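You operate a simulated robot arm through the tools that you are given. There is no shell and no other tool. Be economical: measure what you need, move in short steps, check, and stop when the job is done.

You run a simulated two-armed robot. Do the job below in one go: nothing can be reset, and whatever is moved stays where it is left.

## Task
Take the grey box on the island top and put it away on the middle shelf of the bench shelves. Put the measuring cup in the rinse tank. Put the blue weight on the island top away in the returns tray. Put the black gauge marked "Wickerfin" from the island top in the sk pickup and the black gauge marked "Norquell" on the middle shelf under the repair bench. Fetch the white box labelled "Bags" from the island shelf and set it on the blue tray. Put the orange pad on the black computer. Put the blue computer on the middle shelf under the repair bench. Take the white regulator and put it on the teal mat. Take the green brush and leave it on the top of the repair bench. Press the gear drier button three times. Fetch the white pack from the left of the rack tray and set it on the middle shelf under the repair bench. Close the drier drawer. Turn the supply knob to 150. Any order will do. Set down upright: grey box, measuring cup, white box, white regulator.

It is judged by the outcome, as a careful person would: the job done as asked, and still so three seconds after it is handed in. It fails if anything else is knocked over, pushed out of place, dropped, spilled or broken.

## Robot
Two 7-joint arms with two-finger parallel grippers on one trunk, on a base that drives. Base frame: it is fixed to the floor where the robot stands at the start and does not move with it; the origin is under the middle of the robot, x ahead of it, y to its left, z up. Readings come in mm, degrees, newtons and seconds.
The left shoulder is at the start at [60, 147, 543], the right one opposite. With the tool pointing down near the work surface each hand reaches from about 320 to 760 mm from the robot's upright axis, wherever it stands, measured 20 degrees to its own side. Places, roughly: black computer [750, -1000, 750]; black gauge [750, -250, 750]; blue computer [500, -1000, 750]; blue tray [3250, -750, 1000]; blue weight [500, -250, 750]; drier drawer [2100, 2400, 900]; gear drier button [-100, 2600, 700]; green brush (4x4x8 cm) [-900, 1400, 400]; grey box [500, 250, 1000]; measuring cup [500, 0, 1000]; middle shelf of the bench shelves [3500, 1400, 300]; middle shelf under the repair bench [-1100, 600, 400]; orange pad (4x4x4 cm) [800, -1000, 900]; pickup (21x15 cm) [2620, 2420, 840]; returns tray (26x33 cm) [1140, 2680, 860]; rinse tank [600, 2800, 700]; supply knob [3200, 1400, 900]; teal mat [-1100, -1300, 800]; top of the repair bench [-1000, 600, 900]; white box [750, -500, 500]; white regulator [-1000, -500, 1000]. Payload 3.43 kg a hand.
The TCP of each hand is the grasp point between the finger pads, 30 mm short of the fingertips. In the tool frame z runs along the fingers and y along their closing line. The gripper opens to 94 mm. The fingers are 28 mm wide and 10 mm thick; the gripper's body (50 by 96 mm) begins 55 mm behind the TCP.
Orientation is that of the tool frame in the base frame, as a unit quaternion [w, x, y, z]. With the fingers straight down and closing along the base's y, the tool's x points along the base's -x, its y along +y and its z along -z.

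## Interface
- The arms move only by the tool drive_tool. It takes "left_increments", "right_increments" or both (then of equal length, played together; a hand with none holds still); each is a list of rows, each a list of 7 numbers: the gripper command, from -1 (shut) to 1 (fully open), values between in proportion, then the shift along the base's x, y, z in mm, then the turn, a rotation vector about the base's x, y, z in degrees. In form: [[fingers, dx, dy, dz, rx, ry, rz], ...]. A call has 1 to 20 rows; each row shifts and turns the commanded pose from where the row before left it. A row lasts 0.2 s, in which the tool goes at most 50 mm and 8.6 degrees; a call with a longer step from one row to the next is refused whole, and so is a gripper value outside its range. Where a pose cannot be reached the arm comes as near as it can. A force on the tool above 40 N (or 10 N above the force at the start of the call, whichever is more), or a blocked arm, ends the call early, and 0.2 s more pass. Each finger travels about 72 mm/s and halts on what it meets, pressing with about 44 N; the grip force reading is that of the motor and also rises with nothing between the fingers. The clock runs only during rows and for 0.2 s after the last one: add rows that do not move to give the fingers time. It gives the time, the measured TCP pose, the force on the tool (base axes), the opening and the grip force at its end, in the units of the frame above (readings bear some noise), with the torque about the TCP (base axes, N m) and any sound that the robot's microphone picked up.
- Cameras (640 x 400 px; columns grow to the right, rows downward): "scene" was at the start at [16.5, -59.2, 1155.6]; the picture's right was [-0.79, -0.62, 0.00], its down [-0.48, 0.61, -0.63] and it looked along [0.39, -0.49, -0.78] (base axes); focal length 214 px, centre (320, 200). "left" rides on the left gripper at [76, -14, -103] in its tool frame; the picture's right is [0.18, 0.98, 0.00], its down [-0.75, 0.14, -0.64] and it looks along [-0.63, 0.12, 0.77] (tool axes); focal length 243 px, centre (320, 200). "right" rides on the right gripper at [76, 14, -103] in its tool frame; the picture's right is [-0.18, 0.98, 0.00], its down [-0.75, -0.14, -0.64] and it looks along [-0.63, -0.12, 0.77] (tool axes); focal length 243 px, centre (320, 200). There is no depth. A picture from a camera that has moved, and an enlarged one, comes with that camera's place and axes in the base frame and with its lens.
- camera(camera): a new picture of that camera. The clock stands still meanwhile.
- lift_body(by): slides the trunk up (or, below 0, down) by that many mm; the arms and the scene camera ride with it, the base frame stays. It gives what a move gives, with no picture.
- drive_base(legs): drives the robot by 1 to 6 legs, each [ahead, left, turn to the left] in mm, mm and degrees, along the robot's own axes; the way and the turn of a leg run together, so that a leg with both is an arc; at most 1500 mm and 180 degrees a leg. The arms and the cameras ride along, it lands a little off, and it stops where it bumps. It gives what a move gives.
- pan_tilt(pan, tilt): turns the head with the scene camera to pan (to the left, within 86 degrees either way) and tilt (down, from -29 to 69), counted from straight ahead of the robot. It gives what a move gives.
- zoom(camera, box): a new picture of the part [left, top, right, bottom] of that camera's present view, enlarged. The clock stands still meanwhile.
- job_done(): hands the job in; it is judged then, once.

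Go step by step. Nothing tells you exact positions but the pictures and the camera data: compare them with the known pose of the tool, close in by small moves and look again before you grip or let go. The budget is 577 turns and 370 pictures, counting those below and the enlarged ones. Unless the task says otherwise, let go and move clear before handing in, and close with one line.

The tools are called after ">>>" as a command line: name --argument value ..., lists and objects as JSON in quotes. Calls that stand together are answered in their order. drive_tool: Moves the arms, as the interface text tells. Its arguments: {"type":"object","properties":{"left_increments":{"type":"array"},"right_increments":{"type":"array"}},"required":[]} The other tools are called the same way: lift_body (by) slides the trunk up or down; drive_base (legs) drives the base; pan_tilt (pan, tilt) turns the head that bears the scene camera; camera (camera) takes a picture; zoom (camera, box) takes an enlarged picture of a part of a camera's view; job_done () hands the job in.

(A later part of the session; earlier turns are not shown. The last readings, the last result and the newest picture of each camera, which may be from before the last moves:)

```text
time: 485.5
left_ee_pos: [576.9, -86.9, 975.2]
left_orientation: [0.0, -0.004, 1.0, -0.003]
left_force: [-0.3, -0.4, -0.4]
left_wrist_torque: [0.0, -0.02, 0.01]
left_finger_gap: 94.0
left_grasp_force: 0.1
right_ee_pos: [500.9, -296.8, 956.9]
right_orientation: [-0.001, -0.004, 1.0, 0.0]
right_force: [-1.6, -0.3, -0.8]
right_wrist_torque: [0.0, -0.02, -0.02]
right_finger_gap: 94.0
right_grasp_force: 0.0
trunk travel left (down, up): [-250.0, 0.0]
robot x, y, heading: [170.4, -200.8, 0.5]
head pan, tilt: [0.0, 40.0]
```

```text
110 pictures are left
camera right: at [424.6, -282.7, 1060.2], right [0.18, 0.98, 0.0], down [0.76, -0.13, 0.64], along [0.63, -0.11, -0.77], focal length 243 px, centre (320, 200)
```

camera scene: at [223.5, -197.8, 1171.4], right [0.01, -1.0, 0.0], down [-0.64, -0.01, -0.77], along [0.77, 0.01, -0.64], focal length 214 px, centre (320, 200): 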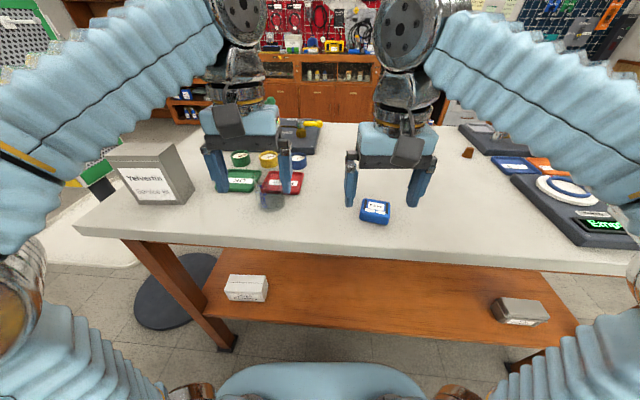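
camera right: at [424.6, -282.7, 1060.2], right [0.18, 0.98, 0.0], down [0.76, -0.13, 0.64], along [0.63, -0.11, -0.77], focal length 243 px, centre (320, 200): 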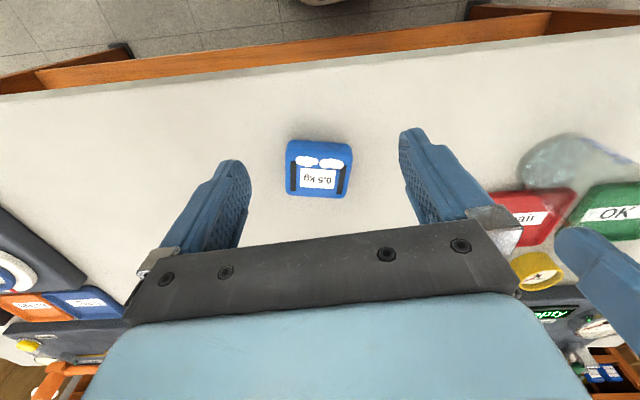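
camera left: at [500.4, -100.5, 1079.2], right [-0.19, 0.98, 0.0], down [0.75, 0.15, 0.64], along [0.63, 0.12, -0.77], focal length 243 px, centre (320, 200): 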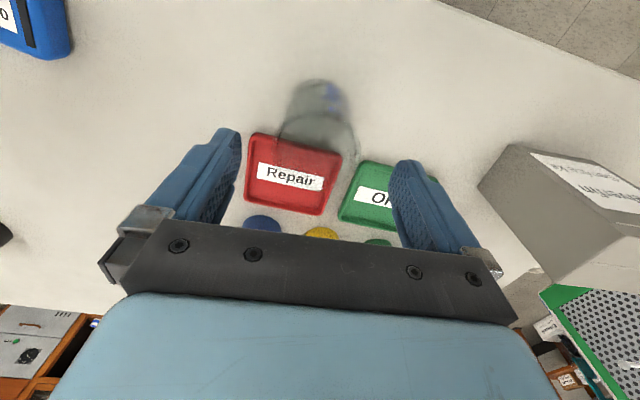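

>>> drive_tool --left_increments '[[1, -3, -1, -15, 0, 0, 0], [1, 0, 0, -15, 0, 0, 0], [1, 0, 0, 0, 0, 0, 0], [1, 0, 0, 0, 0, 0, 0]]' --right_increments '[[1, 18, -4, -10, 0, 0, -5], [1, 18, -3, -15, 0, 0, -5], [1, 0, 0, -15, 0, 0, 0], [1, 0, 0, 0, 0, 0, 0]]'

>>> camera --camera "left"

>>> camera --camera "right"

>>> zoom --camera "scene" --box '[200, 130, 420, 240]'

```text
time: 486.5
left_ee_pos: [572.0, -88.4, 946.3]
left_orientation: [0.0, -0.005, 1.0, -0.002]
left_force: [-0.1, -0.3, -0.3]
left_wrist_torque: [0.0, -0.02, 0.02]
left_finger_gap: 94.2
left_grasp_force: 0.1
right_ee_pos: [535.2, -304.7, 917.9]
right_orientation: [-0.001, 0.083, 0.997, -0.001]
right_force: [0.5, -0.3, 0.3]
right_wrist_torque: [0.01, -0.01, 0.0]
right_finger_gap: 93.8
right_grasp_force: 0.2
trunk travel left (down, up): [-250.0, 0.0]
robot x, y, heading: [171.0, -196.9, 0.4]
head pan, tilt: [0.0, 40.0]
```

```text
109 pictures are left
camera left: at [496.6, -101.8, 1048.8], right [-0.19, 0.98, 0.0], down [0.75, 0.15, 0.64], along [0.63, 0.12, -0.77], focal length 243 px, centre (320, 200)
```

left: 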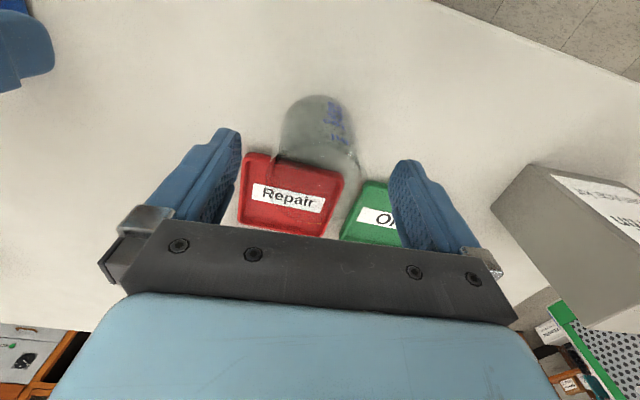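

```text
108 pictures are left
camera right: at [463.8, -277.7, 1019.7], right [0.34, 0.94, 0.0], down [0.72, -0.26, 0.64], along [0.6, -0.22, -0.77], focal length 243 px, centre (320, 200)
```

right: 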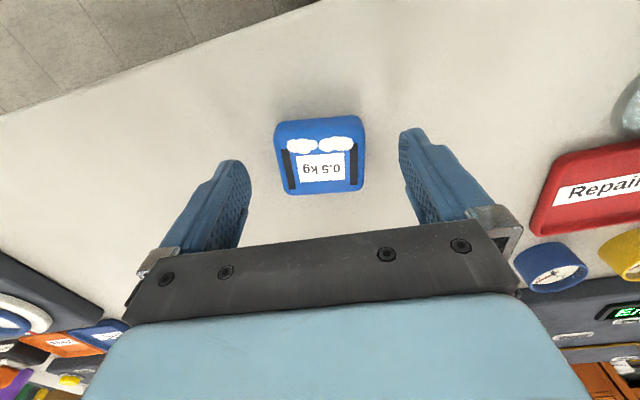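

```text
2.91 times, centred on (310, 185) of scene
camera zoom: at [223.7, -197.9, 1171.4], right [0.01, -1.0, 0.0], down [-0.64, -0.01, -0.77], along [0.77, 0.01, -0.64], focal length 624 px, centre (349, 244)
```

zoom: 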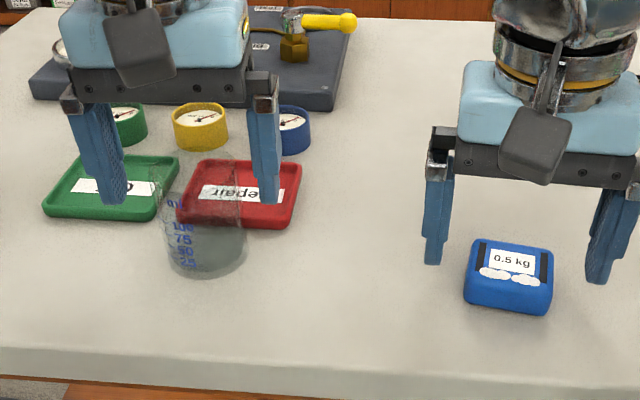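

>>> drive_tool --left_increments '[[1, 5, 0, -15, 0, 0, 0], [1, 0, 0, -15, 0, 0, 0], [1, 0, 0, -10, 0, 0, 0], [1, 0, 0, 0, 0, 0, 0]]' --right_increments '[[1, 2, 0, -12, 0, 0, 0], [1, 0, 0, -10, 0, 0, 0], [1, 0, 0, -4, 0, 0, 0], [1, 0, 0, 0, 0, 0, 0]]'

>>> camera --camera "left"

>>> zoom --camera "scene" --box '[200, 130, 420, 240]'

```text
time: 487.5
left_ee_pos: [578.1, -88.4, 905.6]
left_orientation: [-0.001, -0.004, 1.0, -0.001]
left_force: [0.1, -0.7, -0.4]
left_wrist_torque: [-0.02, 0.01, 0.02]
left_finger_gap: 94.1
left_grasp_force: 0.0
right_ee_pos: [539.7, -304.3, 891.7]
right_orientation: [0.0, 0.083, 0.997, 0.0]
right_force: [-0.2, -0.3, -0.3]
right_wrist_torque: [0.01, 0.0, -0.01]
right_finger_gap: 94.0
right_grasp_force: 0.1
trunk travel left (down, up): [-250.0, 0.0]
robot x, y, heading: [168.2, -196.3, 0.6]
head pan, tilt: [0.0, 40.0]
```

```text
106 pictures are left
camera left: at [502.1, -101.8, 1008.9], right [-0.19, 0.98, 0.0], down [0.75, 0.15, 0.64], along [0.63, 0.12, -0.77], focal length 243 px, centre (320, 200)
```

left: 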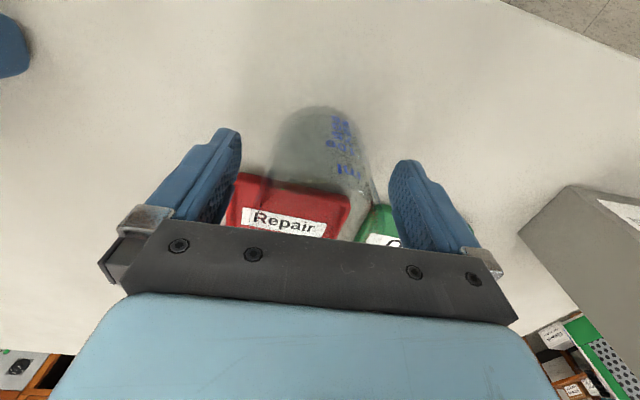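

```text
2.91 times, centred on (310, 185) of scene
camera zoom: at [223.7, -197.8, 1171.4], right [0.01, -1.0, 0.0], down [-0.64, -0.01, -0.77], along [0.77, 0.01, -0.64], focal length 624 px, centre (349, 244)
```

zoom: 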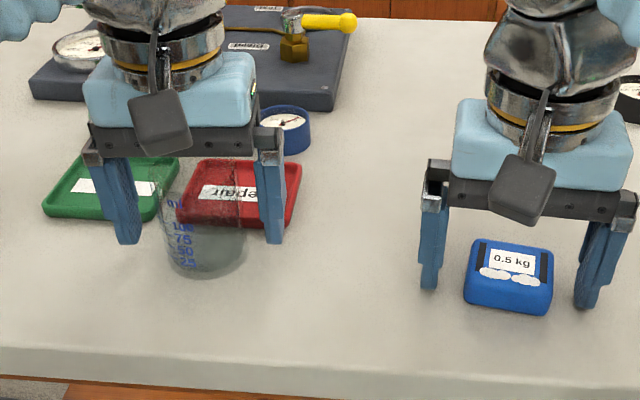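

Both straddled. Close both grippers gently.

>>> drive_tool --left_increments '[[0.7, 0, 0, 0, 0, 0, 0], [0.5, 0, 0, 0, 0, 0, 0], [0.35, 0, 0, 0, 0, 0, 0], [0.2, 0, 0, 0, 0, 0, 0], [0.1, 0, 0, 0, 0, 0, 0], [0.1, 0, 0, 0, 0, 0, 0]]' --right_increments '[[0.7, 0, 0, 0, 0, 0, 0], [0.4, 0, 0, 0, 0, 0, 0], [0.1, 0, 0, 0, 0, 0, 0], [-0.3, 0, 0, 0, 0, 0, 0], [-1, 0, 0, 0, 0, 0, 0], [-1, 0, 0, 0, 0, 0, 0]]'

>>> zoom --camera "scene" --box '[200, 130, 420, 240]'

```text
time: 488.9
left_ee_pos: [577.8, -88.5, 905.1]
left_orientation: [-0.001, -0.004, 1.0, -0.001]
left_force: [-0.9, -0.4, 0.1]
left_wrist_torque: [-0.03, -0.01, 0.0]
left_finger_gap: 59.5
left_grasp_force: 44.1
right_ee_pos: [538.6, -303.9, 892.5]
right_orientation: [-0.001, 0.084, 0.997, 0.0]
right_force: [0.9, -0.2, 1.8]
right_wrist_torque: [0.09, -0.06, -0.07]
right_finger_gap: 57.5
right_grasp_force: 43.8
trunk travel left (down, up): [-250.0, 0.0]
robot x, y, heading: [170.2, -202.8, 0.2]
head pan, tilt: [0.0, 40.0]
```

```text
2.91 times, centred on (310, 185) of scene
camera zoom: at [223.7, -197.8, 1171.4], right [0.01, -1.0, 0.0], down [-0.64, -0.01, -0.77], along [0.77, 0.01, -0.64], focal length 624 px, centre (349, 244)
```

zoom: 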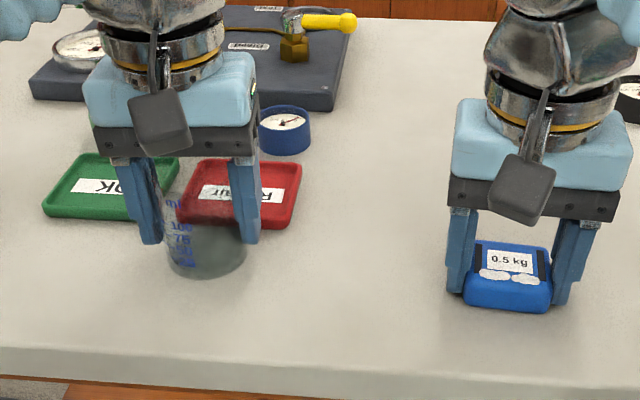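

Both gripped. Lift.

>>> drive_tool --left_increments '[[-0.2, 0, 0, 10, 0, 0, 0], [-0.2, 0, 0, 15, 0, 0, 0], [-0.2, 0, 0, 20, 0, 0, 0], [-0.2, 0, 0, 10, 0, 0, 0], [-0.2, 0, 0, 0, 0, 0, 0]]' --right_increments '[[-1, 0, 0, 10, 0, 0, 0], [-1, 0, 0, 20, 0, 0, 0], [-1, 0, 0, 20, 0, 0, 0], [-1, 0, 0, 10, 0, 0, 0], [-1, 0, 0, 0, 0, 0, 0]]'

>>> camera --camera "left"

>>> zoom --camera "scene" --box '[200, 110, 440, 240]'

```text
time: 490.1
left_ee_pos: [577.6, -88.3, 961.5]
left_orientation: [-0.001, -0.005, 1.0, -0.001]
left_force: [0.2, 0.9, -1.3]
left_wrist_torque: [0.02, 0.0, 0.01]
left_finger_gap: 59.6
left_grasp_force: 44.2
right_ee_pos: [538.0, -303.3, 951.0]
right_orientation: [-0.001, 0.082, 0.997, -0.001]
right_force: [-0.3, 1.0, -4.8]
right_wrist_torque: [-0.03, 0.0, -0.01]
right_finger_gap: 57.7
right_grasp_force: 43.7
trunk travel left (down, up): [-250.0, 0.0]
robot x, y, heading: [167.4, -196.9, 0.5]
head pan, tilt: [0.0, 40.0]
```

```text
103 pictures are left
camera left: at [501.9, -101.6, 1064.0], right [-0.19, 0.98, 0.0], down [0.75, 0.15, 0.64], along [0.63, 0.12, -0.77], focal length 243 px, centre (320, 200)
```

left: 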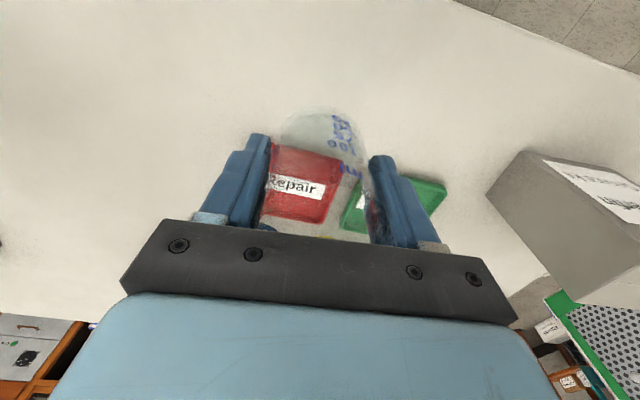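

```text
2.67 times, centred on (320, 175) of scene
camera zoom: at [223.9, -197.9, 1171.4], right [0.01, -1.0, 0.0], down [-0.64, -0.01, -0.77], along [0.77, 0.01, -0.64], focal length 572 px, centre (320, 267)
```

zoom: 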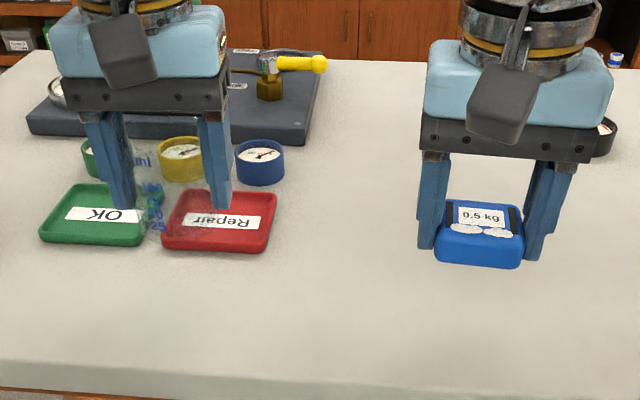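

Cup (empty) and weight in hand. I back off and drive to the rinse counter.

>>> drive_base --legs '[[-350, 0, 0], [0, 1000, 0], [0, 1000, 0], [0, 0, 90], [0, -800, 0]]'

>>> pan_tilt --pan 5 --tilt 35

>>> camera --camera "scene"

```text
time: 509.8
left_ee_pos: [513.4, 2235.0, 960.9]
left_orientation: [-0.001, 0.713, -0.701, 0.002]
left_force: [-0.9, 0.5, -0.2]
left_wrist_torque: [0.01, 0.02, -0.01]
left_finger_gap: 59.5
left_grasp_force: 43.9
right_ee_pos: [729.9, 2196.9, 951.7]
right_orientation: [0.0, -0.649, 0.76, -0.003]
right_force: [-0.2, 0.2, -4.8]
right_wrist_torque: [0.02, 0.02, 0.02]
right_finger_gap: 57.7
right_grasp_force: 43.9
trunk travel left (down, up): [-250.0, 0.0]
robot x, y, heading: [627.9, 1825.5, 90.9]
head pan, tilt: [0.0, 40.0]
```

```text
time: 510.5
left_ee_pos: [513.8, 2233.3, 960.6]
left_orientation: [0.0, 0.714, -0.7, 0.002]
left_force: [-0.3, 0.8, -0.5]
left_wrist_torque: [0.01, 0.01, -0.01]
left_finger_gap: 59.4
left_grasp_force: 44.2
right_ee_pos: [730.6, 2196.2, 951.8]
right_orientation: [0.0, -0.65, 0.76, -0.001]
right_force: [-0.2, 0.1, -4.4]
right_wrist_torque: [-0.03, 0.03, 0.02]
right_finger_gap: 57.3
right_grasp_force: 43.9
trunk travel left (down, up): [-250.0, 0.0]
robot x, y, heading: [626.6, 1825.2, 90.8]
head pan, tilt: [5.0, 35.0]
```

```text
101 pictures are left
camera scene: at [618.8, 1885.0, 1178.9], right [0.99, 0.1, 0.0], down [0.06, -0.57, -0.82], along [-0.08, 0.81, -0.57], focal length 214 px, centre (320, 200)
```

scene: 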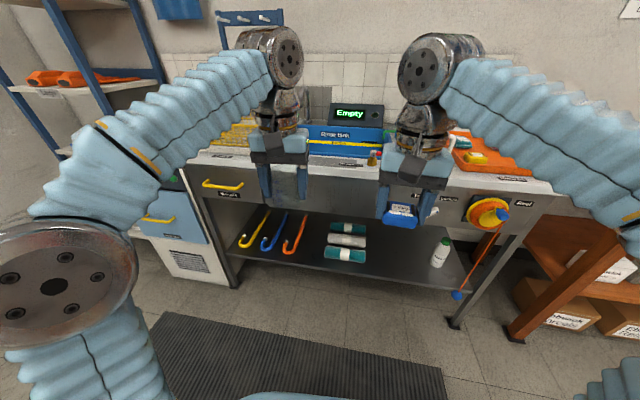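

>>> zoom --camera "scene" --box '[190, 80, 430, 200]'

```text
2.67 times, centred on (310, 140) of scene
camera zoom: at [618.8, 1885.0, 1178.9], right [0.99, 0.1, 0.0], down [0.06, -0.57, -0.82], along [-0.08, 0.81, -0.57], focal length 572 px, centre (347, 360)
```

zoom: 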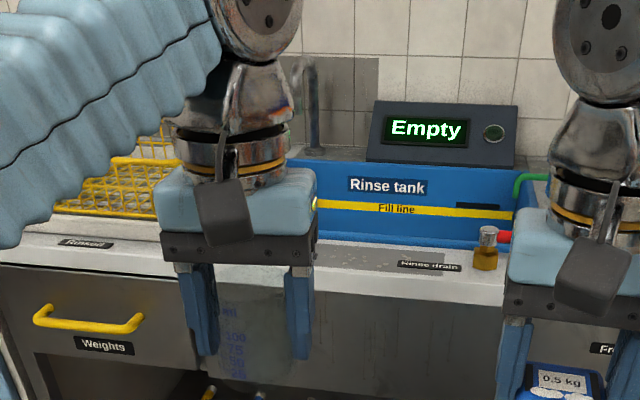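

Tank opening about x 380–890, y 2630–2970; I'll set the cup at (600,2755). Tuck the right hand a bit and approach.

>>> drive_tool --right_increments '[[-1, 0, -25, 4, 0, 0, 0], [-1, 0, -25, 4, 0, 0, 0], [-1, 0, 0, 0, 0, 0, 0]]'

>>> drive_base --legs '[[250, -78, -0.8]]'

>>> camera --camera "scene"

>>> camera --camera "left"

```text
time: 511.3
left_ee_pos: [513.9, 2233.6, 960.9]
left_orientation: [-0.001, 0.714, -0.7, 0.002]
left_force: [-0.7, -0.3, -1.0]
left_wrist_torque: [0.03, 0.05, 0.02]
left_finger_gap: 59.4
left_grasp_force: 44.1
right_ee_pos: [729.0, 2145.5, 961.2]
right_orientation: [-0.001, -0.649, 0.761, -0.001]
right_force: [0.5, -0.7, -4.6]
right_wrist_torque: [-0.03, -0.01, -0.01]
right_finger_gap: 57.7
right_grasp_force: 44.3
trunk travel left (down, up): [-250.0, 0.0]
robot x, y, heading: [628.4, 1825.0, 90.8]
head pan, tilt: [5.0, 35.0]
```

```text
time: 513.1
left_ee_pos: [593.5, 2488.3, 960.3]
left_orientation: [-0.001, 0.709, -0.705, 0.002]
left_force: [0.4, 0.4, -0.6]
left_wrist_torque: [-0.04, 0.03, -0.03]
left_finger_gap: 59.3
left_grasp_force: 44.4
right_ee_pos: [808.3, 2399.9, 961.8]
right_orientation: [0.0, -0.645, 0.764, 0.0]
right_force: [0.1, -0.8, -5.5]
right_wrist_torque: [-0.03, 0.0, 0.0]
right_finger_gap: 57.6
right_grasp_force: 44.3
trunk travel left (down, up): [-250.0, 0.0]
robot x, y, heading: [703.7, 2083.5, 90.5]
head pan, tilt: [5.0, 35.0]
```

```text
99 pictures are left
camera scene: at [694.6, 2138.4, 1178.9], right [1.0, 0.09, 0.0], down [0.05, -0.57, -0.82], along [-0.08, 0.82, -0.57], focal length 214 px, centre (320, 200)
```

scene: 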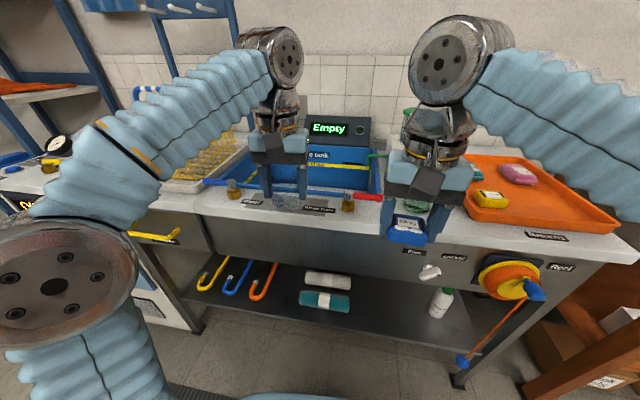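

```text
98 pictures are left
camera left: at [608.7, 2414.1, 1063.9], right [-0.98, -0.19, 0.0], down [-0.15, 0.75, 0.64], along [-0.12, 0.63, -0.77], focal length 243 px, centre (320, 200)
```

left: 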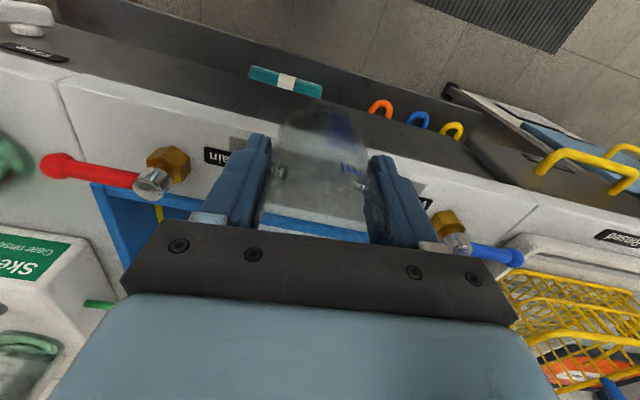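

>>> drive_base --legs '[[115, 0, -0.5]]'

>>> drive_tool --left_increments '[[-0.2, 2, 25, 0, 0, 0, 0], [-0.2, 2, 25, 0, 0, 0, 0], [-0.2, 2, 25, -5, 0, 0, 0], [-0.2, 0, 0, 0, 0, 0, 0]]'

>>> camera --camera "left"

>>> camera --camera "scene"

```text
time: 514.4
left_ee_pos: [596.9, 2605.2, 961.5]
left_orientation: [0.001, -0.707, 0.708, -0.002]
left_force: [0.2, -0.5, -0.1]
left_wrist_torque: [0.01, 0.0, 0.02]
left_finger_gap: 59.4
left_grasp_force: 44.5
right_ee_pos: [811.5, 2514.4, 961.9]
right_orientation: [0.0, -0.643, 0.766, 0.0]
right_force: [0.3, -0.3, -4.7]
right_wrist_torque: [-0.02, 0.04, 0.01]
right_finger_gap: 57.8
right_grasp_force: 44.0
trunk travel left (down, up): [-250.0, 0.0]
robot x, y, heading: [703.6, 2194.5, 89.5]
head pan, tilt: [5.0, 35.0]
```

```text
time: 515.4
left_ee_pos: [603.7, 2680.2, 956.0]
left_orientation: [0.001, -0.706, 0.708, -0.002]
left_force: [0.1, 0.9, -0.5]
left_wrist_torque: [0.02, 0.0, 0.0]
left_finger_gap: 59.3
left_grasp_force: 44.4
right_ee_pos: [810.4, 2515.7, 961.1]
right_orientation: [0.0, -0.642, 0.767, -0.002]
right_force: [-0.4, 0.0, -5.8]
right_wrist_torque: [-0.02, 0.0, -0.03]
right_finger_gap: 57.5
right_grasp_force: 43.9
trunk travel left (down, up): [-250.0, 0.0]
robot x, y, heading: [701.1, 2198.5, 90.0]
head pan, tilt: [5.0, 35.0]
```

```text
97 pictures are left
camera left: at [617.0, 2606.1, 1058.5], right [-0.98, -0.18, 0.0], down [-0.14, 0.76, 0.64], along [-0.11, 0.63, -0.77], focal length 243 px, centre (320, 200)
```

left: 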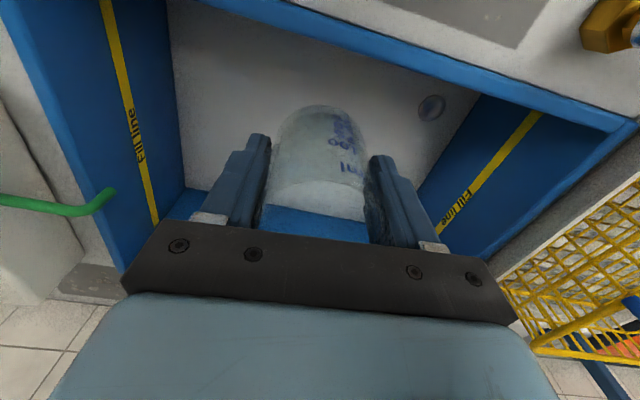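

```text
96 pictures are left
camera scene: at [695.1, 2254.7, 1178.9], right [1.0, 0.08, 0.0], down [0.05, -0.57, -0.82], along [-0.07, 0.82, -0.57], focal length 214 px, centre (320, 200)
```

scene: 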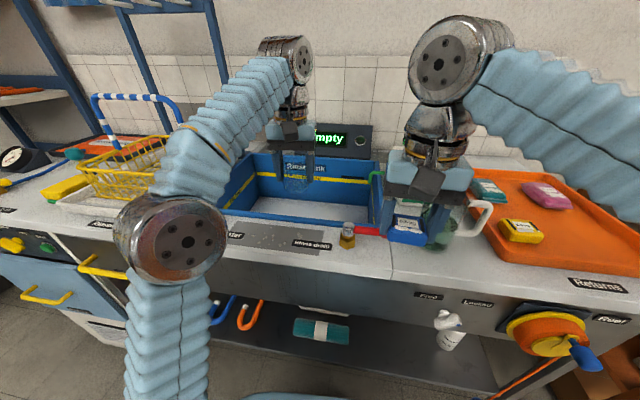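

Cup is over the tank. I descend in stages while moving slightly deeper.

>>> drive_tool --left_increments '[[-0.2, 0, 5, -20, 0, 0, 0], [-0.2, 0, 8, -20, 0, 0, 0], [-0.2, 0, 8, -20, 0, 0, 0], [-0.2, 0, 8, -20, 0, 0, 0], [-0.2, 0, 8, -20, 0, 0, 0], [-0.2, 0, 0, 0, 0, 0, 0]]'

>>> camera --camera "left"

>>> zoom --camera "scene" --box '[200, 110, 400, 260]'

```text
time: 516.8
left_ee_pos: [604.9, 2717.1, 856.3]
left_orientation: [0.001, -0.706, 0.708, -0.002]
left_force: [0.4, 0.2, -0.4]
left_wrist_torque: [0.01, 0.0, 0.02]
left_finger_gap: 59.5
left_grasp_force: 44.4
right_ee_pos: [809.7, 2514.5, 961.7]
right_orientation: [0.0, -0.642, 0.767, -0.002]
right_force: [-0.2, -0.1, -5.1]
right_wrist_torque: [0.0, 0.06, 0.01]
right_finger_gap: 57.5
right_grasp_force: 44.4
trunk travel left (down, up): [-250.0, 0.0]
robot x, y, heading: [699.2, 2198.9, 89.6]
head pan, tilt: [5.0, 35.0]
```

```text
95 pictures are left
camera left: at [617.9, 2642.4, 959.3], right [-0.98, -0.18, 0.0], down [-0.14, 0.76, 0.64], along [-0.11, 0.63, -0.77], focal length 243 px, centre (320, 200)
```

left: 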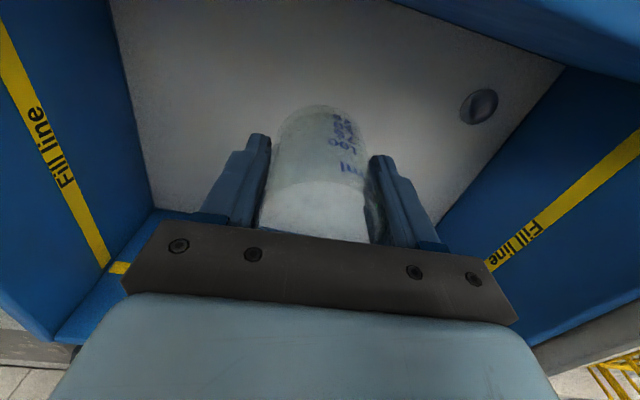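

```text
2.67 times, centred on (300, 185) of scene
camera zoom: at [695.0, 2254.6, 1178.9], right [1.0, 0.08, 0.0], down [0.05, -0.57, -0.82], along [-0.07, 0.82, -0.57], focal length 572 px, centre (373, 240)
```

zoom: 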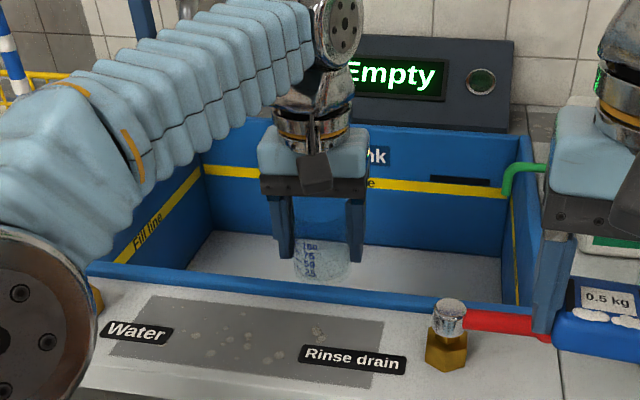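

Tank floor ≈ z 706, so contact at TCP ≈ 751. Continue down carefully.

>>> drive_tool --left_increments '[[-0.2, 0, 6, -18, 0, 0, 0], [-0.2, 0, 6, -18, 0, 0, 0], [-0.2, 0, 6, -18, 0, 0, 0], [-0.2, 0, 0, 0, 0, 0, 0]]'

>>> camera --camera "scene"

```text
time: 517.8
left_ee_pos: [602.1, 2736.4, 802.9]
left_orientation: [0.0, -0.706, 0.708, -0.002]
left_force: [-0.3, 0.0, -1.2]
left_wrist_torque: [-0.01, 0.02, 0.01]
left_finger_gap: 59.3
left_grasp_force: 43.9
right_ee_pos: [810.9, 2515.0, 960.3]
right_orientation: [0.0, -0.642, 0.767, -0.002]
right_force: [-0.6, 0.3, -5.6]
right_wrist_torque: [-0.03, -0.02, 0.01]
right_finger_gap: 57.6
right_grasp_force: 43.7
trunk travel left (down, up): [-250.0, 0.0]
robot x, y, heading: [702.9, 2198.4, 89.7]
head pan, tilt: [5.0, 35.0]
```

```text
93 pictures are left
camera scene: at [695.0, 2254.6, 1178.9], right [1.0, 0.08, 0.0], down [0.05, -0.57, -0.82], along [-0.07, 0.82, -0.57], focal length 214 px, centre (320, 200)
```

scene: 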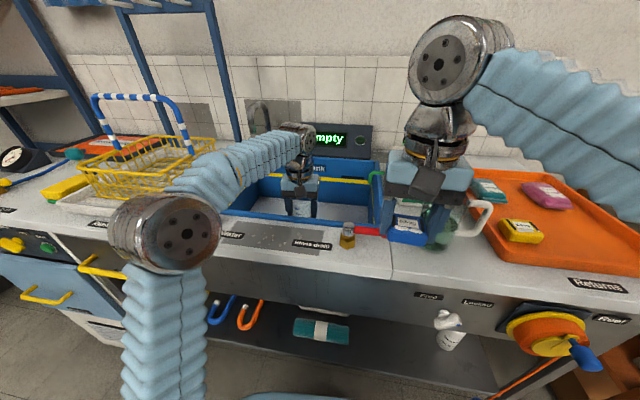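

>>> drive_tool --left_increments '[[-0.2, 0, 5, -12, 0, 0, 0], [-0.2, 0, 5, -12, 0, 0, 0], [-0.2, 0, 0, 0, 0, 0, 0]]'

>>> zoom --camera "scene" --box '[90, 110, 390, 290]'

>>> camera --camera "left"

```text
time: 518.6
left_ee_pos: [602.3, 2746.0, 777.4]
left_orientation: [0.001, -0.706, 0.708, -0.002]
left_force: [0.5, 1.0, -0.2]
left_wrist_torque: [0.03, -0.02, -0.02]
left_finger_gap: 59.2
left_grasp_force: 43.7
right_ee_pos: [810.8, 2515.5, 960.9]
right_orientation: [-0.001, -0.642, 0.767, 0.0]
right_force: [0.8, -1.1, -5.2]
right_wrist_torque: [0.0, -0.04, -0.01]
right_finger_gap: 57.6
right_grasp_force: 43.6
trunk travel left (down, up): [-250.0, 0.0]
robot x, y, heading: [706.4, 2197.5, 89.8]
head pan, tilt: [5.0, 35.0]
```

```text
2.13 times, centred on (240, 200) of scene
camera zoom: at [695.0, 2254.6, 1178.9], right [1.0, 0.08, 0.0], down [0.05, -0.57, -0.82], along [-0.07, 0.82, -0.57], focal length 458 px, centre (491, 200)
```

zoom: 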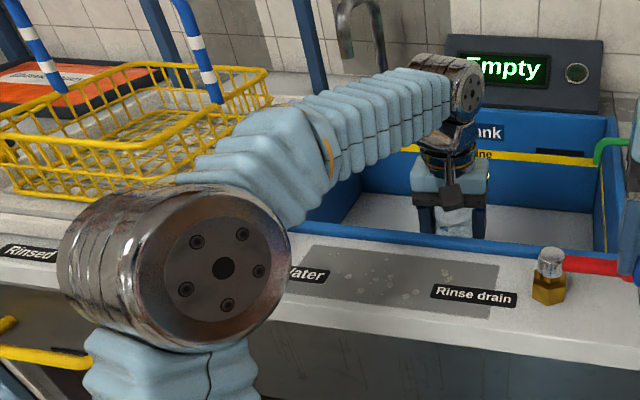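

```text
91 pictures are left
camera left: at [616.7, 2671.4, 880.6], right [-0.98, -0.18, 0.0], down [-0.14, 0.76, 0.64], along [-0.11, 0.63, -0.77], focal length 243 px, centre (320, 200)
```

left: 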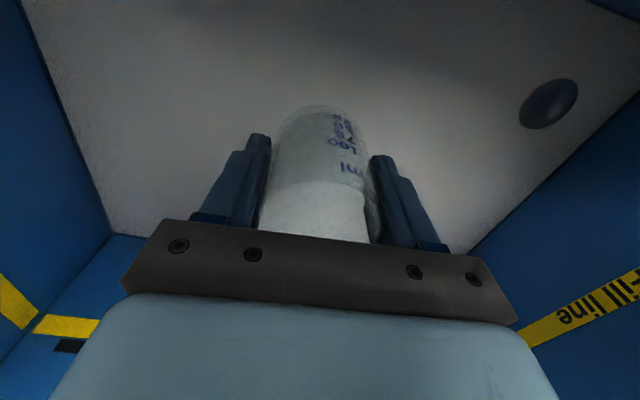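

>>> drive_tool --left_increments '[[-0.2, 0, 2, -8, 0, 0, 0], [-0.2, 0, 2, -7, 0, 0, 0], [-0.2, 0, 0, 0, 0, 0, 0]]'

>>> drive_tool --left_increments '[[-0.2, 0, 0, -4, 0, 0, 0], [-0.2, 0, 0, -4, 0, 0, 0], [-0.2, 0, 0, 0, 0, 0, 0]]'

```text
time: 519.4
left_ee_pos: [602.5, 2749.5, 762.6]
left_orientation: [0.0, -0.706, 0.708, -0.001]
left_force: [0.8, -1.1, -0.7]
left_wrist_torque: [0.01, -0.05, -0.02]
left_finger_gap: 59.3
left_grasp_force: 43.2
right_ee_pos: [810.8, 2514.5, 960.1]
right_orientation: [0.0, -0.642, 0.767, -0.001]
right_force: [-0.4, -0.5, -4.7]
right_wrist_torque: [-0.03, 0.0, -0.01]
right_finger_gap: 57.5
right_grasp_force: 43.6
trunk travel left (down, up): [-250.0, 0.0]
robot x, y, heading: [703.7, 2196.9, 89.6]
head pan, tilt: [5.0, 35.0]
```

```text
time: 520.2
left_ee_pos: [603.7, 2749.2, 754.6]
left_orientation: [0.0, -0.706, 0.708, -0.002]
left_force: [-0.3, -0.1, -1.5]
left_wrist_torque: [0.0, 0.0, 0.01]
left_finger_gap: 59.4
left_grasp_force: 43.8
right_ee_pos: [809.5, 2514.5, 960.8]
right_orientation: [-0.001, -0.642, 0.767, -0.002]
right_force: [-0.5, 0.1, -3.4]
right_wrist_torque: [-0.02, -0.03, 0.03]
right_finger_gap: 57.8
right_grasp_force: 44.4
trunk travel left (down, up): [-250.0, 0.0]
robot x, y, heading: [704.6, 2197.7, 89.8]
head pan, tilt: [5.0, 35.0]
```

>>> drive_tool --left_increments '[[-0.2, 0, 0, -3, 0, 0, 0], [-0.2, 0, 0, -3, 0, 0, 0], [-0.2, 0, 0, 0, 0, 0, 0]]'

>>> drive_tool --left_increments '[[-0.2, 0, 0, -3, 0, 0, 0], [-0.2, 0, 0, -2, 0, 0, 0], [-0.2, 0, 0, 0, 0, 0, 0]]'

```text
time: 521.0
left_ee_pos: [603.0, 2749.3, 749.4]
left_orientation: [0.0, -0.706, 0.708, -0.001]
left_force: [0.8, 0.1, -0.1]
left_wrist_torque: [-0.01, 0.0, 0.0]
left_finger_gap: 59.3
left_grasp_force: 43.6
right_ee_pos: [809.8, 2513.4, 960.5]
right_orientation: [0.0, -0.642, 0.767, -0.001]
right_force: [-0.2, 0.0, -5.0]
right_wrist_torque: [0.01, -0.03, -0.01]
right_finger_gap: 57.7
right_grasp_force: 44.1
trunk travel left (down, up): [-250.0, 0.0]
robot x, y, heading: [702.2, 2197.7, 89.8]
head pan, tilt: [5.0, 35.0]
```

```text
time: 521.8
left_ee_pos: [603.1, 2749.9, 744.8]
left_orientation: [0.001, -0.707, 0.708, -0.003]
left_force: [0.3, -0.8, -0.9]
left_wrist_torque: [0.02, 0.01, 0.01]
left_finger_gap: 59.5
left_grasp_force: 44.2
right_ee_pos: [810.5, 2515.0, 960.8]
right_orientation: [0.0, -0.642, 0.767, -0.002]
right_force: [0.2, -0.3, -4.8]
right_wrist_torque: [0.0, 0.05, 0.01]
right_finger_gap: 57.5
right_grasp_force: 44.3
trunk travel left (down, up): [-250.0, 0.0]
robot x, y, heading: [702.3, 2195.6, 90.0]
head pan, tilt: [5.0, 35.0]
```

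>>> drive_tool --left_increments '[[-0.2, 0, 0, -3, 0, 0, 0], [-0.2, 0, 0, -3, 0, 0, 0], [-0.2, 0, 0, 0, 0, 0, 0]]'

>>> zoom --camera "scene" --box '[200, 110, 400, 260]'

```text
time: 522.6
left_ee_pos: [602.6, 2750.0, 737.2]
left_orientation: [0.001, -0.707, 0.708, -0.003]
left_force: [0.0, 0.0, -0.4]
left_wrist_torque: [-0.01, 0.0, -0.01]
left_finger_gap: 59.2
left_grasp_force: 44.2
right_ee_pos: [810.5, 2514.2, 960.2]
right_orientation: [-0.001, -0.642, 0.766, -0.002]
right_force: [-0.4, -0.1, -5.5]
right_wrist_torque: [-0.04, 0.03, 0.04]
right_finger_gap: 57.6
right_grasp_force: 43.7
trunk travel left (down, up): [-250.0, 0.0]
robot x, y, heading: [701.0, 2195.3, 89.9]
head pan, tilt: [5.0, 35.0]
```

```text
2.67 times, centred on (300, 185) of scene
camera zoom: at [695.0, 2254.5, 1178.9], right [1.0, 0.08, 0.0], down [0.05, -0.57, -0.82], along [-0.07, 0.82, -0.57], focal length 572 px, centre (373, 240)
```

zoom: 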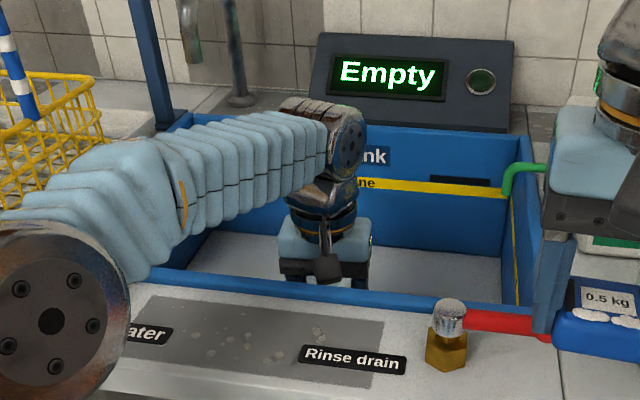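

>>> drive_tool --left_increments '[[-0.2, 0, 0, -4, 0, 0, 0], [-0.2, 0, 0, -4, 0, 0, 0], [-0.2, 0, 0, 0, 0, 0, 0]]'

>>> drive_tool --left_increments '[[-0.2, 0, 0, -4, 0, 0, 0], [-0.2, 0, 0, -3, 0, 0, 0], [-0.2, 0, 0, 0, 0, 0, 0]]'

```text
time: 523.4
left_ee_pos: [603.2, 2749.3, 730.1]
left_orientation: [0.001, -0.707, 0.707, -0.002]
left_force: [-0.7, 0.4, -0.6]
left_wrist_torque: [-0.01, 0.0, 0.02]
left_finger_gap: 59.2
left_grasp_force: 44.1
right_ee_pos: [812.2, 2513.5, 960.4]
right_orientation: [0.0, -0.642, 0.767, -0.001]
right_force: [0.5, 0.1, -4.6]
right_wrist_torque: [-0.01, -0.01, -0.02]
right_finger_gap: 57.6
right_grasp_force: 44.4
trunk travel left (down, up): [-250.0, 0.0]
robot x, y, heading: [699.9, 2196.8, 90.0]
head pan, tilt: [5.0, 35.0]
```

```text
time: 524.2
left_ee_pos: [602.7, 2749.8, 726.0]
left_orientation: [0.003, -0.706, 0.708, -0.001]
left_force: [-2.1, 4.4, 25.1]
left_wrist_torque: [-0.15, 0.34, -0.06]
left_finger_gap: 59.6
left_grasp_force: 43.5
right_ee_pos: [810.1, 2512.9, 961.3]
right_orientation: [-0.001, -0.642, 0.767, -0.001]
right_force: [0.0, -0.8, -4.9]
right_wrist_torque: [-0.02, -0.04, 0.02]
right_finger_gap: 57.4
right_grasp_force: 44.0
trunk travel left (down, up): [-250.0, 0.0]
robot x, y, heading: [703.5, 2195.2, 89.5]
head pan, tilt: [5.0, 35.0]
```

Contact on the tank floor. Release and rise straight up.

>>> drive_tool --left_increments '[[-0.2, 0, 0, 1, 0, 0, 0], [0.4, 0, 0, 0, 0, 0, 0], [0.7, 0, 0, 0, 0, 0, 0], [0.7, 0, 0, 0, 0, 0, 0], [0.7, 0, 0, 12, 0, 0, 0], [0.7, 0, 0, 20, 0, 0, 0], [0.7, 0, 0, 20, 0, 0, 0], [0.7, 0, 0, 25, 0, 0, 0], [0.7, 0, 0, 0, 0, 0, 0]]'

>>> camera --camera "left"

```text
time: 526.2
left_ee_pos: [602.6, 2749.5, 800.6]
left_orientation: [0.0, -0.706, 0.708, -0.002]
left_force: [-0.3, 0.0, 0.2]
left_wrist_torque: [0.0, 0.0, -0.01]
left_finger_gap: 79.9
left_grasp_force: 0.2
right_ee_pos: [810.8, 2513.8, 960.7]
right_orientation: [0.0, -0.642, 0.767, 0.0]
right_force: [0.0, 1.2, -4.7]
right_wrist_torque: [-0.01, -0.01, 0.03]
right_finger_gap: 57.9
right_grasp_force: 43.9
trunk travel left (down, up): [-250.0, 0.0]
robot x, y, heading: [703.9, 2194.7, 89.7]
head pan, tilt: [5.0, 35.0]
```

```text
89 pictures are left
camera left: at [616.5, 2674.9, 903.7], right [-0.98, -0.18, 0.0], down [-0.14, 0.76, 0.64], along [-0.11, 0.63, -0.77], focal length 243 px, centre (320, 200)
```

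left: 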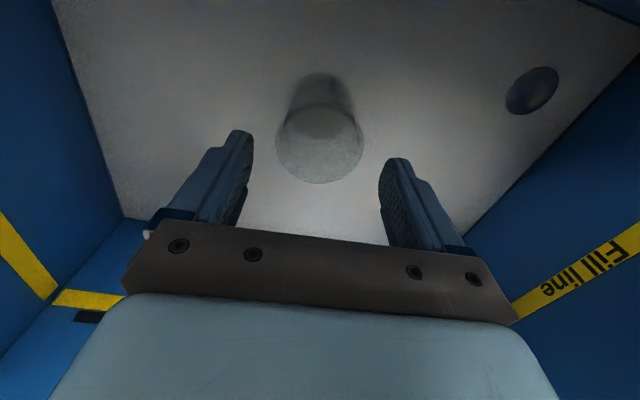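

Cup stands upright in the tank. Withdraw, then go right to the returns tray with the weight.

>>> drive_tool --left_increments '[[0.7, 0, 0, 30, 0, 0, 0], [0.7, 0, -10, 30, 0, 0, 0], [0.7, 0, -15, 30, 0, 0, 0], [0.7, 0, -20, 30, 0, 0, 0], [0.7, 0, -20, 25, 0, 0, 0], [0.7, 0, -40, 5, 0, 0, 0], [0.7, 0, -40, 0, 0, 0, 0], [0.7, 0, -40, 0, 0, 0, 0], [0.7, 0, 0, 0, 0, 0, 0]]'

>>> drive_base --legs '[[-170, 0, 0], [0, -330, 0]]'

>>> camera --camera "scene"

```text
time: 528.2
left_ee_pos: [603.1, 2565.1, 951.0]
left_orientation: [0.0, -0.706, 0.708, -0.003]
left_force: [0.4, -1.1, -0.2]
left_wrist_torque: [0.01, 0.02, -0.01]
left_finger_gap: 79.6
left_grasp_force: 0.1
right_ee_pos: [809.1, 2513.9, 961.0]
right_orientation: [-0.001, -0.642, 0.767, -0.001]
right_force: [-0.2, 0.5, -4.8]
right_wrist_torque: [0.0, -0.01, 0.03]
right_finger_gap: 57.6
right_grasp_force: 43.9
trunk travel left (down, up): [-250.0, 0.0]
robot x, y, heading: [702.1, 2195.5, 89.9]
head pan, tilt: [5.0, 35.0]
```

```text
time: 531.4
left_ee_pos: [932.5, 2394.2, 950.5]
left_orientation: [0.0, 0.708, -0.706, 0.002]
left_force: [0.0, -0.8, 0.1]
left_wrist_torque: [0.01, 0.01, 0.0]
left_finger_gap: 79.8
left_grasp_force: 0.1
right_ee_pos: [1141.2, 2345.3, 961.3]
right_orientation: [0.001, -0.644, 0.765, -0.001]
right_force: [-0.4, 0.3, -5.7]
right_wrist_torque: [-0.03, -0.02, 0.01]
right_finger_gap: 57.5
right_grasp_force: 43.7
trunk travel left (down, up): [-250.0, 0.0]
robot x, y, heading: [1033.8, 2026.3, 90.2]
head pan, tilt: [5.0, 35.0]
```

```text
88 pictures are left
camera scene: at [1025.4, 2084.4, 1178.9], right [1.0, 0.09, 0.0], down [0.05, -0.57, -0.82], along [-0.07, 0.82, -0.57], focal length 214 px, centre (320, 200)
```

scene: 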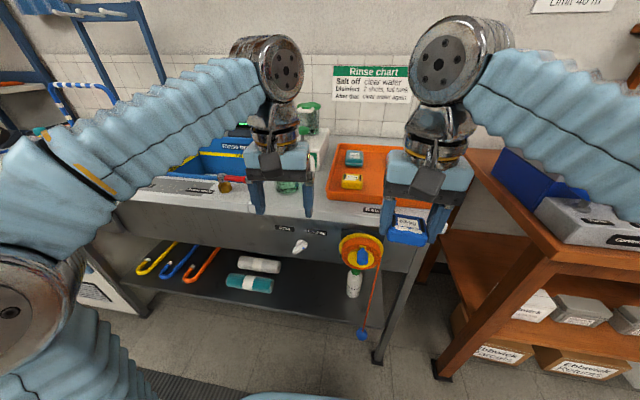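

Returns tray is ahead; front-right is free around (1180,2660). Approach.

>>> drive_base --legs '[[135, -30, 0]]'

>>> drive_tool --right_increments '[[-1, 3, 40, -6, 0, 0, 0], [-1, 3, 40, -6, 0, 0, 0], [-1, 2, 40, -6, 0, 0, 0], [-1, 2, 35, -6, 0, 0, 0], [-1, 0, 0, 0, 0, 0, 0]]'

>>> camera --camera "right"

>>> camera --camera "scene"

```text
time: 532.7
left_ee_pos: [961.7, 2528.5, 951.2]
left_orientation: [0.0, 0.708, -0.706, 0.003]
left_force: [0.8, 0.3, -0.4]
left_wrist_torque: [-0.02, 0.05, 0.01]
left_finger_gap: 79.9
left_grasp_force: 0.1
right_ee_pos: [1169.9, 2479.1, 960.7]
right_orientation: [0.001, -0.645, 0.765, -0.001]
right_force: [0.4, -0.7, -5.1]
right_wrist_torque: [0.01, 0.01, 0.0]
right_finger_gap: 57.7
right_grasp_force: 43.9
trunk travel left (down, up): [-250.0, 0.0]
robot x, y, heading: [1062.3, 2160.6, 90.3]
head pan, tilt: [5.0, 35.0]
```

```text
time: 533.9
left_ee_pos: [962.5, 2530.2, 951.2]
left_orientation: [0.0, 0.708, -0.706, 0.002]
left_force: [0.1, -0.3, -0.4]
left_wrist_torque: [0.01, 0.01, -0.01]
left_finger_gap: 80.0
left_grasp_force: 0.1
right_ee_pos: [1178.0, 2636.5, 936.7]
right_orientation: [-0.001, -0.644, 0.765, -0.002]
right_force: [-0.8, -0.9, -5.6]
right_wrist_torque: [-0.06, -0.01, 0.06]
right_finger_gap: 57.8
right_grasp_force: 44.1
trunk travel left (down, up): [-250.0, 0.0]
robot x, y, heading: [1064.6, 2160.2, 89.9]
head pan, tilt: [5.0, 35.0]
```

```text
87 pictures are left
camera right: at [1152.1, 2563.9, 1039.9], right [-0.94, 0.35, 0.0], down [0.27, 0.72, 0.64], along [0.23, 0.6, -0.77], focal length 243 px, centre (320, 200)
```

right: 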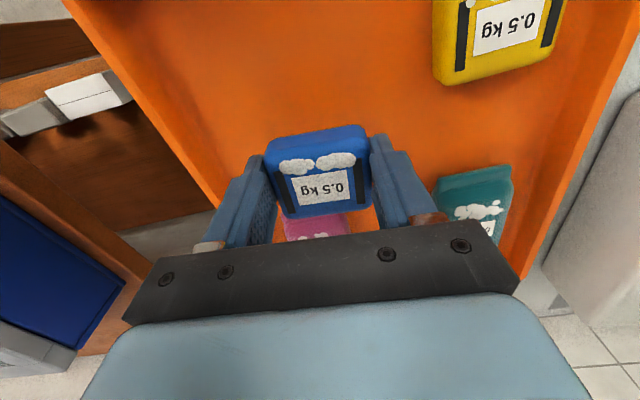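

```text
86 pictures are left
camera scene: at [1055.4, 2219.6, 1178.9], right [1.0, 0.09, 0.0], down [0.05, -0.57, -0.82], along [-0.07, 0.82, -0.57], focal length 214 px, centre (320, 200)
```

scene: 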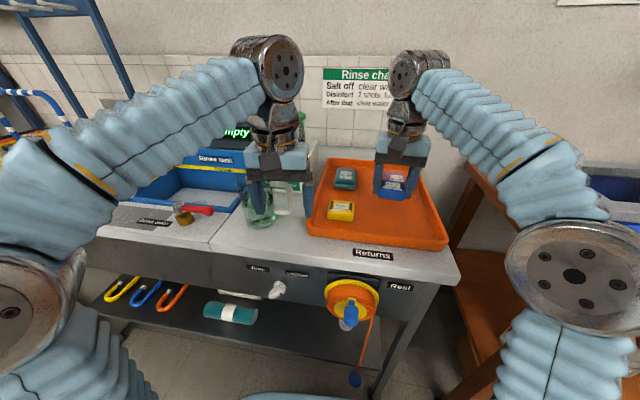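

Over the free part of the tray. Lower the weight.

>>> drive_tool --right_increments '[[-1, 3, 0, -15, 0, 0, 0], [-1, 0, 0, -12, 0, 0, 0], [-1, 0, 0, -8, 0, 0, 0], [-1, 0, 0, 0, 0, 0, 0]]'

>>> drive_tool --right_increments '[[-1, 0, 0, -4, 0, 0, 0], [-1, 0, 0, -4, 0, 0, 0], [-1, 0, 0, 0, 0, 0, 0]]'

```text
time: 534.9
left_ee_pos: [961.2, 2529.6, 951.3]
left_orientation: [0.0, 0.708, -0.706, 0.002]
left_force: [0.2, 0.7, 0.0]
left_wrist_torque: [0.0, -0.01, 0.0]
left_finger_gap: 79.7
left_grasp_force: 0.1
right_ee_pos: [1183.0, 2634.7, 900.6]
right_orientation: [0.0, -0.643, 0.766, -0.002]
right_force: [-0.5, 0.5, -4.7]
right_wrist_torque: [0.0, -0.01, -0.02]
right_finger_gap: 57.5
right_grasp_force: 43.8
trunk travel left (down, up): [-250.0, 0.0]
robot x, y, heading: [1064.6, 2162.8, 90.0]
head pan, tilt: [5.0, 35.0]
```

```text
time: 535.7
left_ee_pos: [960.9, 2528.6, 952.0]
left_orientation: [-0.001, 0.708, -0.707, 0.001]
left_force: [-0.2, -0.8, -0.1]
left_wrist_torque: [0.02, 0.02, -0.02]
left_finger_gap: 79.9
left_grasp_force: 0.1
right_ee_pos: [1182.7, 2634.7, 898.6]
right_orientation: [0.002, -0.643, 0.765, 0.002]
right_force: [2.2, 10.5, 37.7]
right_wrist_torque: [0.0, -0.13, 0.07]
right_finger_gap: 57.7
right_grasp_force: 43.9
trunk travel left (down, up): [-250.0, 0.0]
robot x, y, heading: [1066.3, 2159.9, 90.1]
head pan, tilt: [5.0, 35.0]
```

Contact. Release and rise.

>>> drive_tool --right_increments '[[-1, 0, 0, 2, 0, 0, 0], [0.3, 0, 0, 0, 0, 0, 0], [0.6, 0, 0, 0, 0, 0, 0], [0.6, 0, 0, 0, 0, 0, 0], [0.6, 0, 0, 15, 0, 0, 0], [0.6, 0, 0, 20, 0, 0, 0], [0.6, 0, -20, 15, 0, 0, 0], [0.6, 0, -40, 0, 0, 0, 0], [0.6, 0, -40, 0, 0, 0, 0], [0.6, 0, -40, 0, 0, 0, 0]]'

>>> zoom --camera "scene" --box '[290, 130, 470, 260]'

```text
time: 537.9
left_ee_pos: [962.5, 2529.2, 951.1]
left_orientation: [0.0, 0.709, -0.705, 0.001]
left_force: [-0.1, 0.2, -0.7]
left_wrist_torque: [-0.03, 0.01, 0.0]
left_finger_gap: 80.0
left_grasp_force: 0.0
right_ee_pos: [1181.8, 2493.6, 945.2]
right_orientation: [-0.001, -0.644, 0.765, -0.002]
right_force: [-0.2, -0.3, 0.3]
right_wrist_torque: [-0.01, -0.04, 0.0]
right_finger_gap: 74.9
right_grasp_force: 0.1
trunk travel left (down, up): [-250.0, 0.0]
robot x, y, heading: [1065.0, 2159.0, 90.1]
head pan, tilt: [5.0, 35.0]
```

```text
3.08 times, centred on (380, 195) of scene
camera zoom: at [1055.3, 2219.3, 1178.9], right [1.0, 0.09, 0.0], down [0.05, -0.57, -0.82], along [-0.07, 0.82, -0.57], focal length 660 px, centre (135, 215)
```

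zoom: 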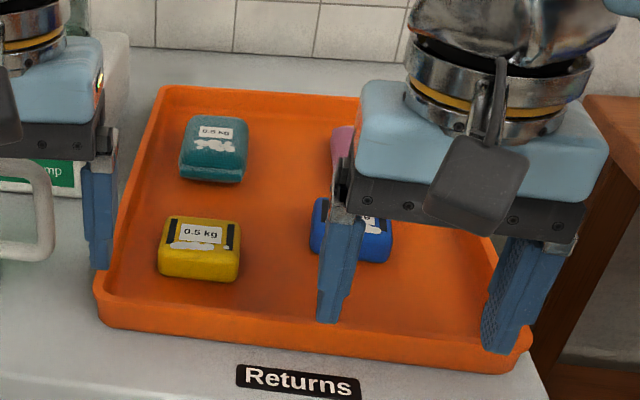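

Weight is in the returns tray. Last: the grey box. I return to the island's west side; I'll turn the box on the table so it can then be gripped horizontally by its narrow end.

>>> drive_base --legs '[[-350, 0, 0], [0, 1230, 0], [0, 0, -90], [0, -900, 0], [0, -860, 0]]'

>>> camera --camera "scene"

```text
time: 558.2
left_ee_pos: [259.5, 193.5, 951.5]
left_orientation: [0.0, -0.029, 1.0, -0.002]
left_force: [0.5, 0.4, -0.2]
left_wrist_torque: [0.0, -0.05, 0.02]
left_finger_gap: 79.9
left_grasp_force: 0.1
right_ee_pos: [236.6, -29.0, 945.1]
right_orientation: [-0.001, 0.058, 0.998, -0.001]
right_force: [1.1, 0.3, 0.2]
right_wrist_torque: [0.01, 0.04, 0.03]
right_finger_gap: 75.1
right_grasp_force: 0.0
trunk travel left (down, up): [-250.0, 0.0]
robot x, y, heading: [-101.6, 69.2, 3.1]
head pan, tilt: [5.0, 35.0]
```

```text
84 pictures are left
camera scene: at [-46.1, 82.6, 1179.0], right [0.14, -0.99, 0.0], down [-0.57, -0.08, -0.82], along [0.81, 0.12, -0.57], focal length 214 px, centre (320, 200)
```

scene: 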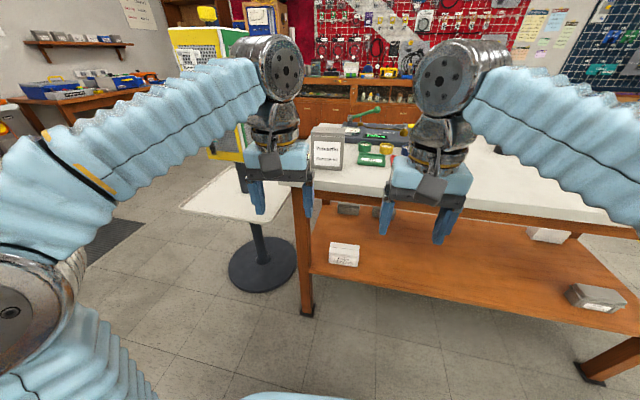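

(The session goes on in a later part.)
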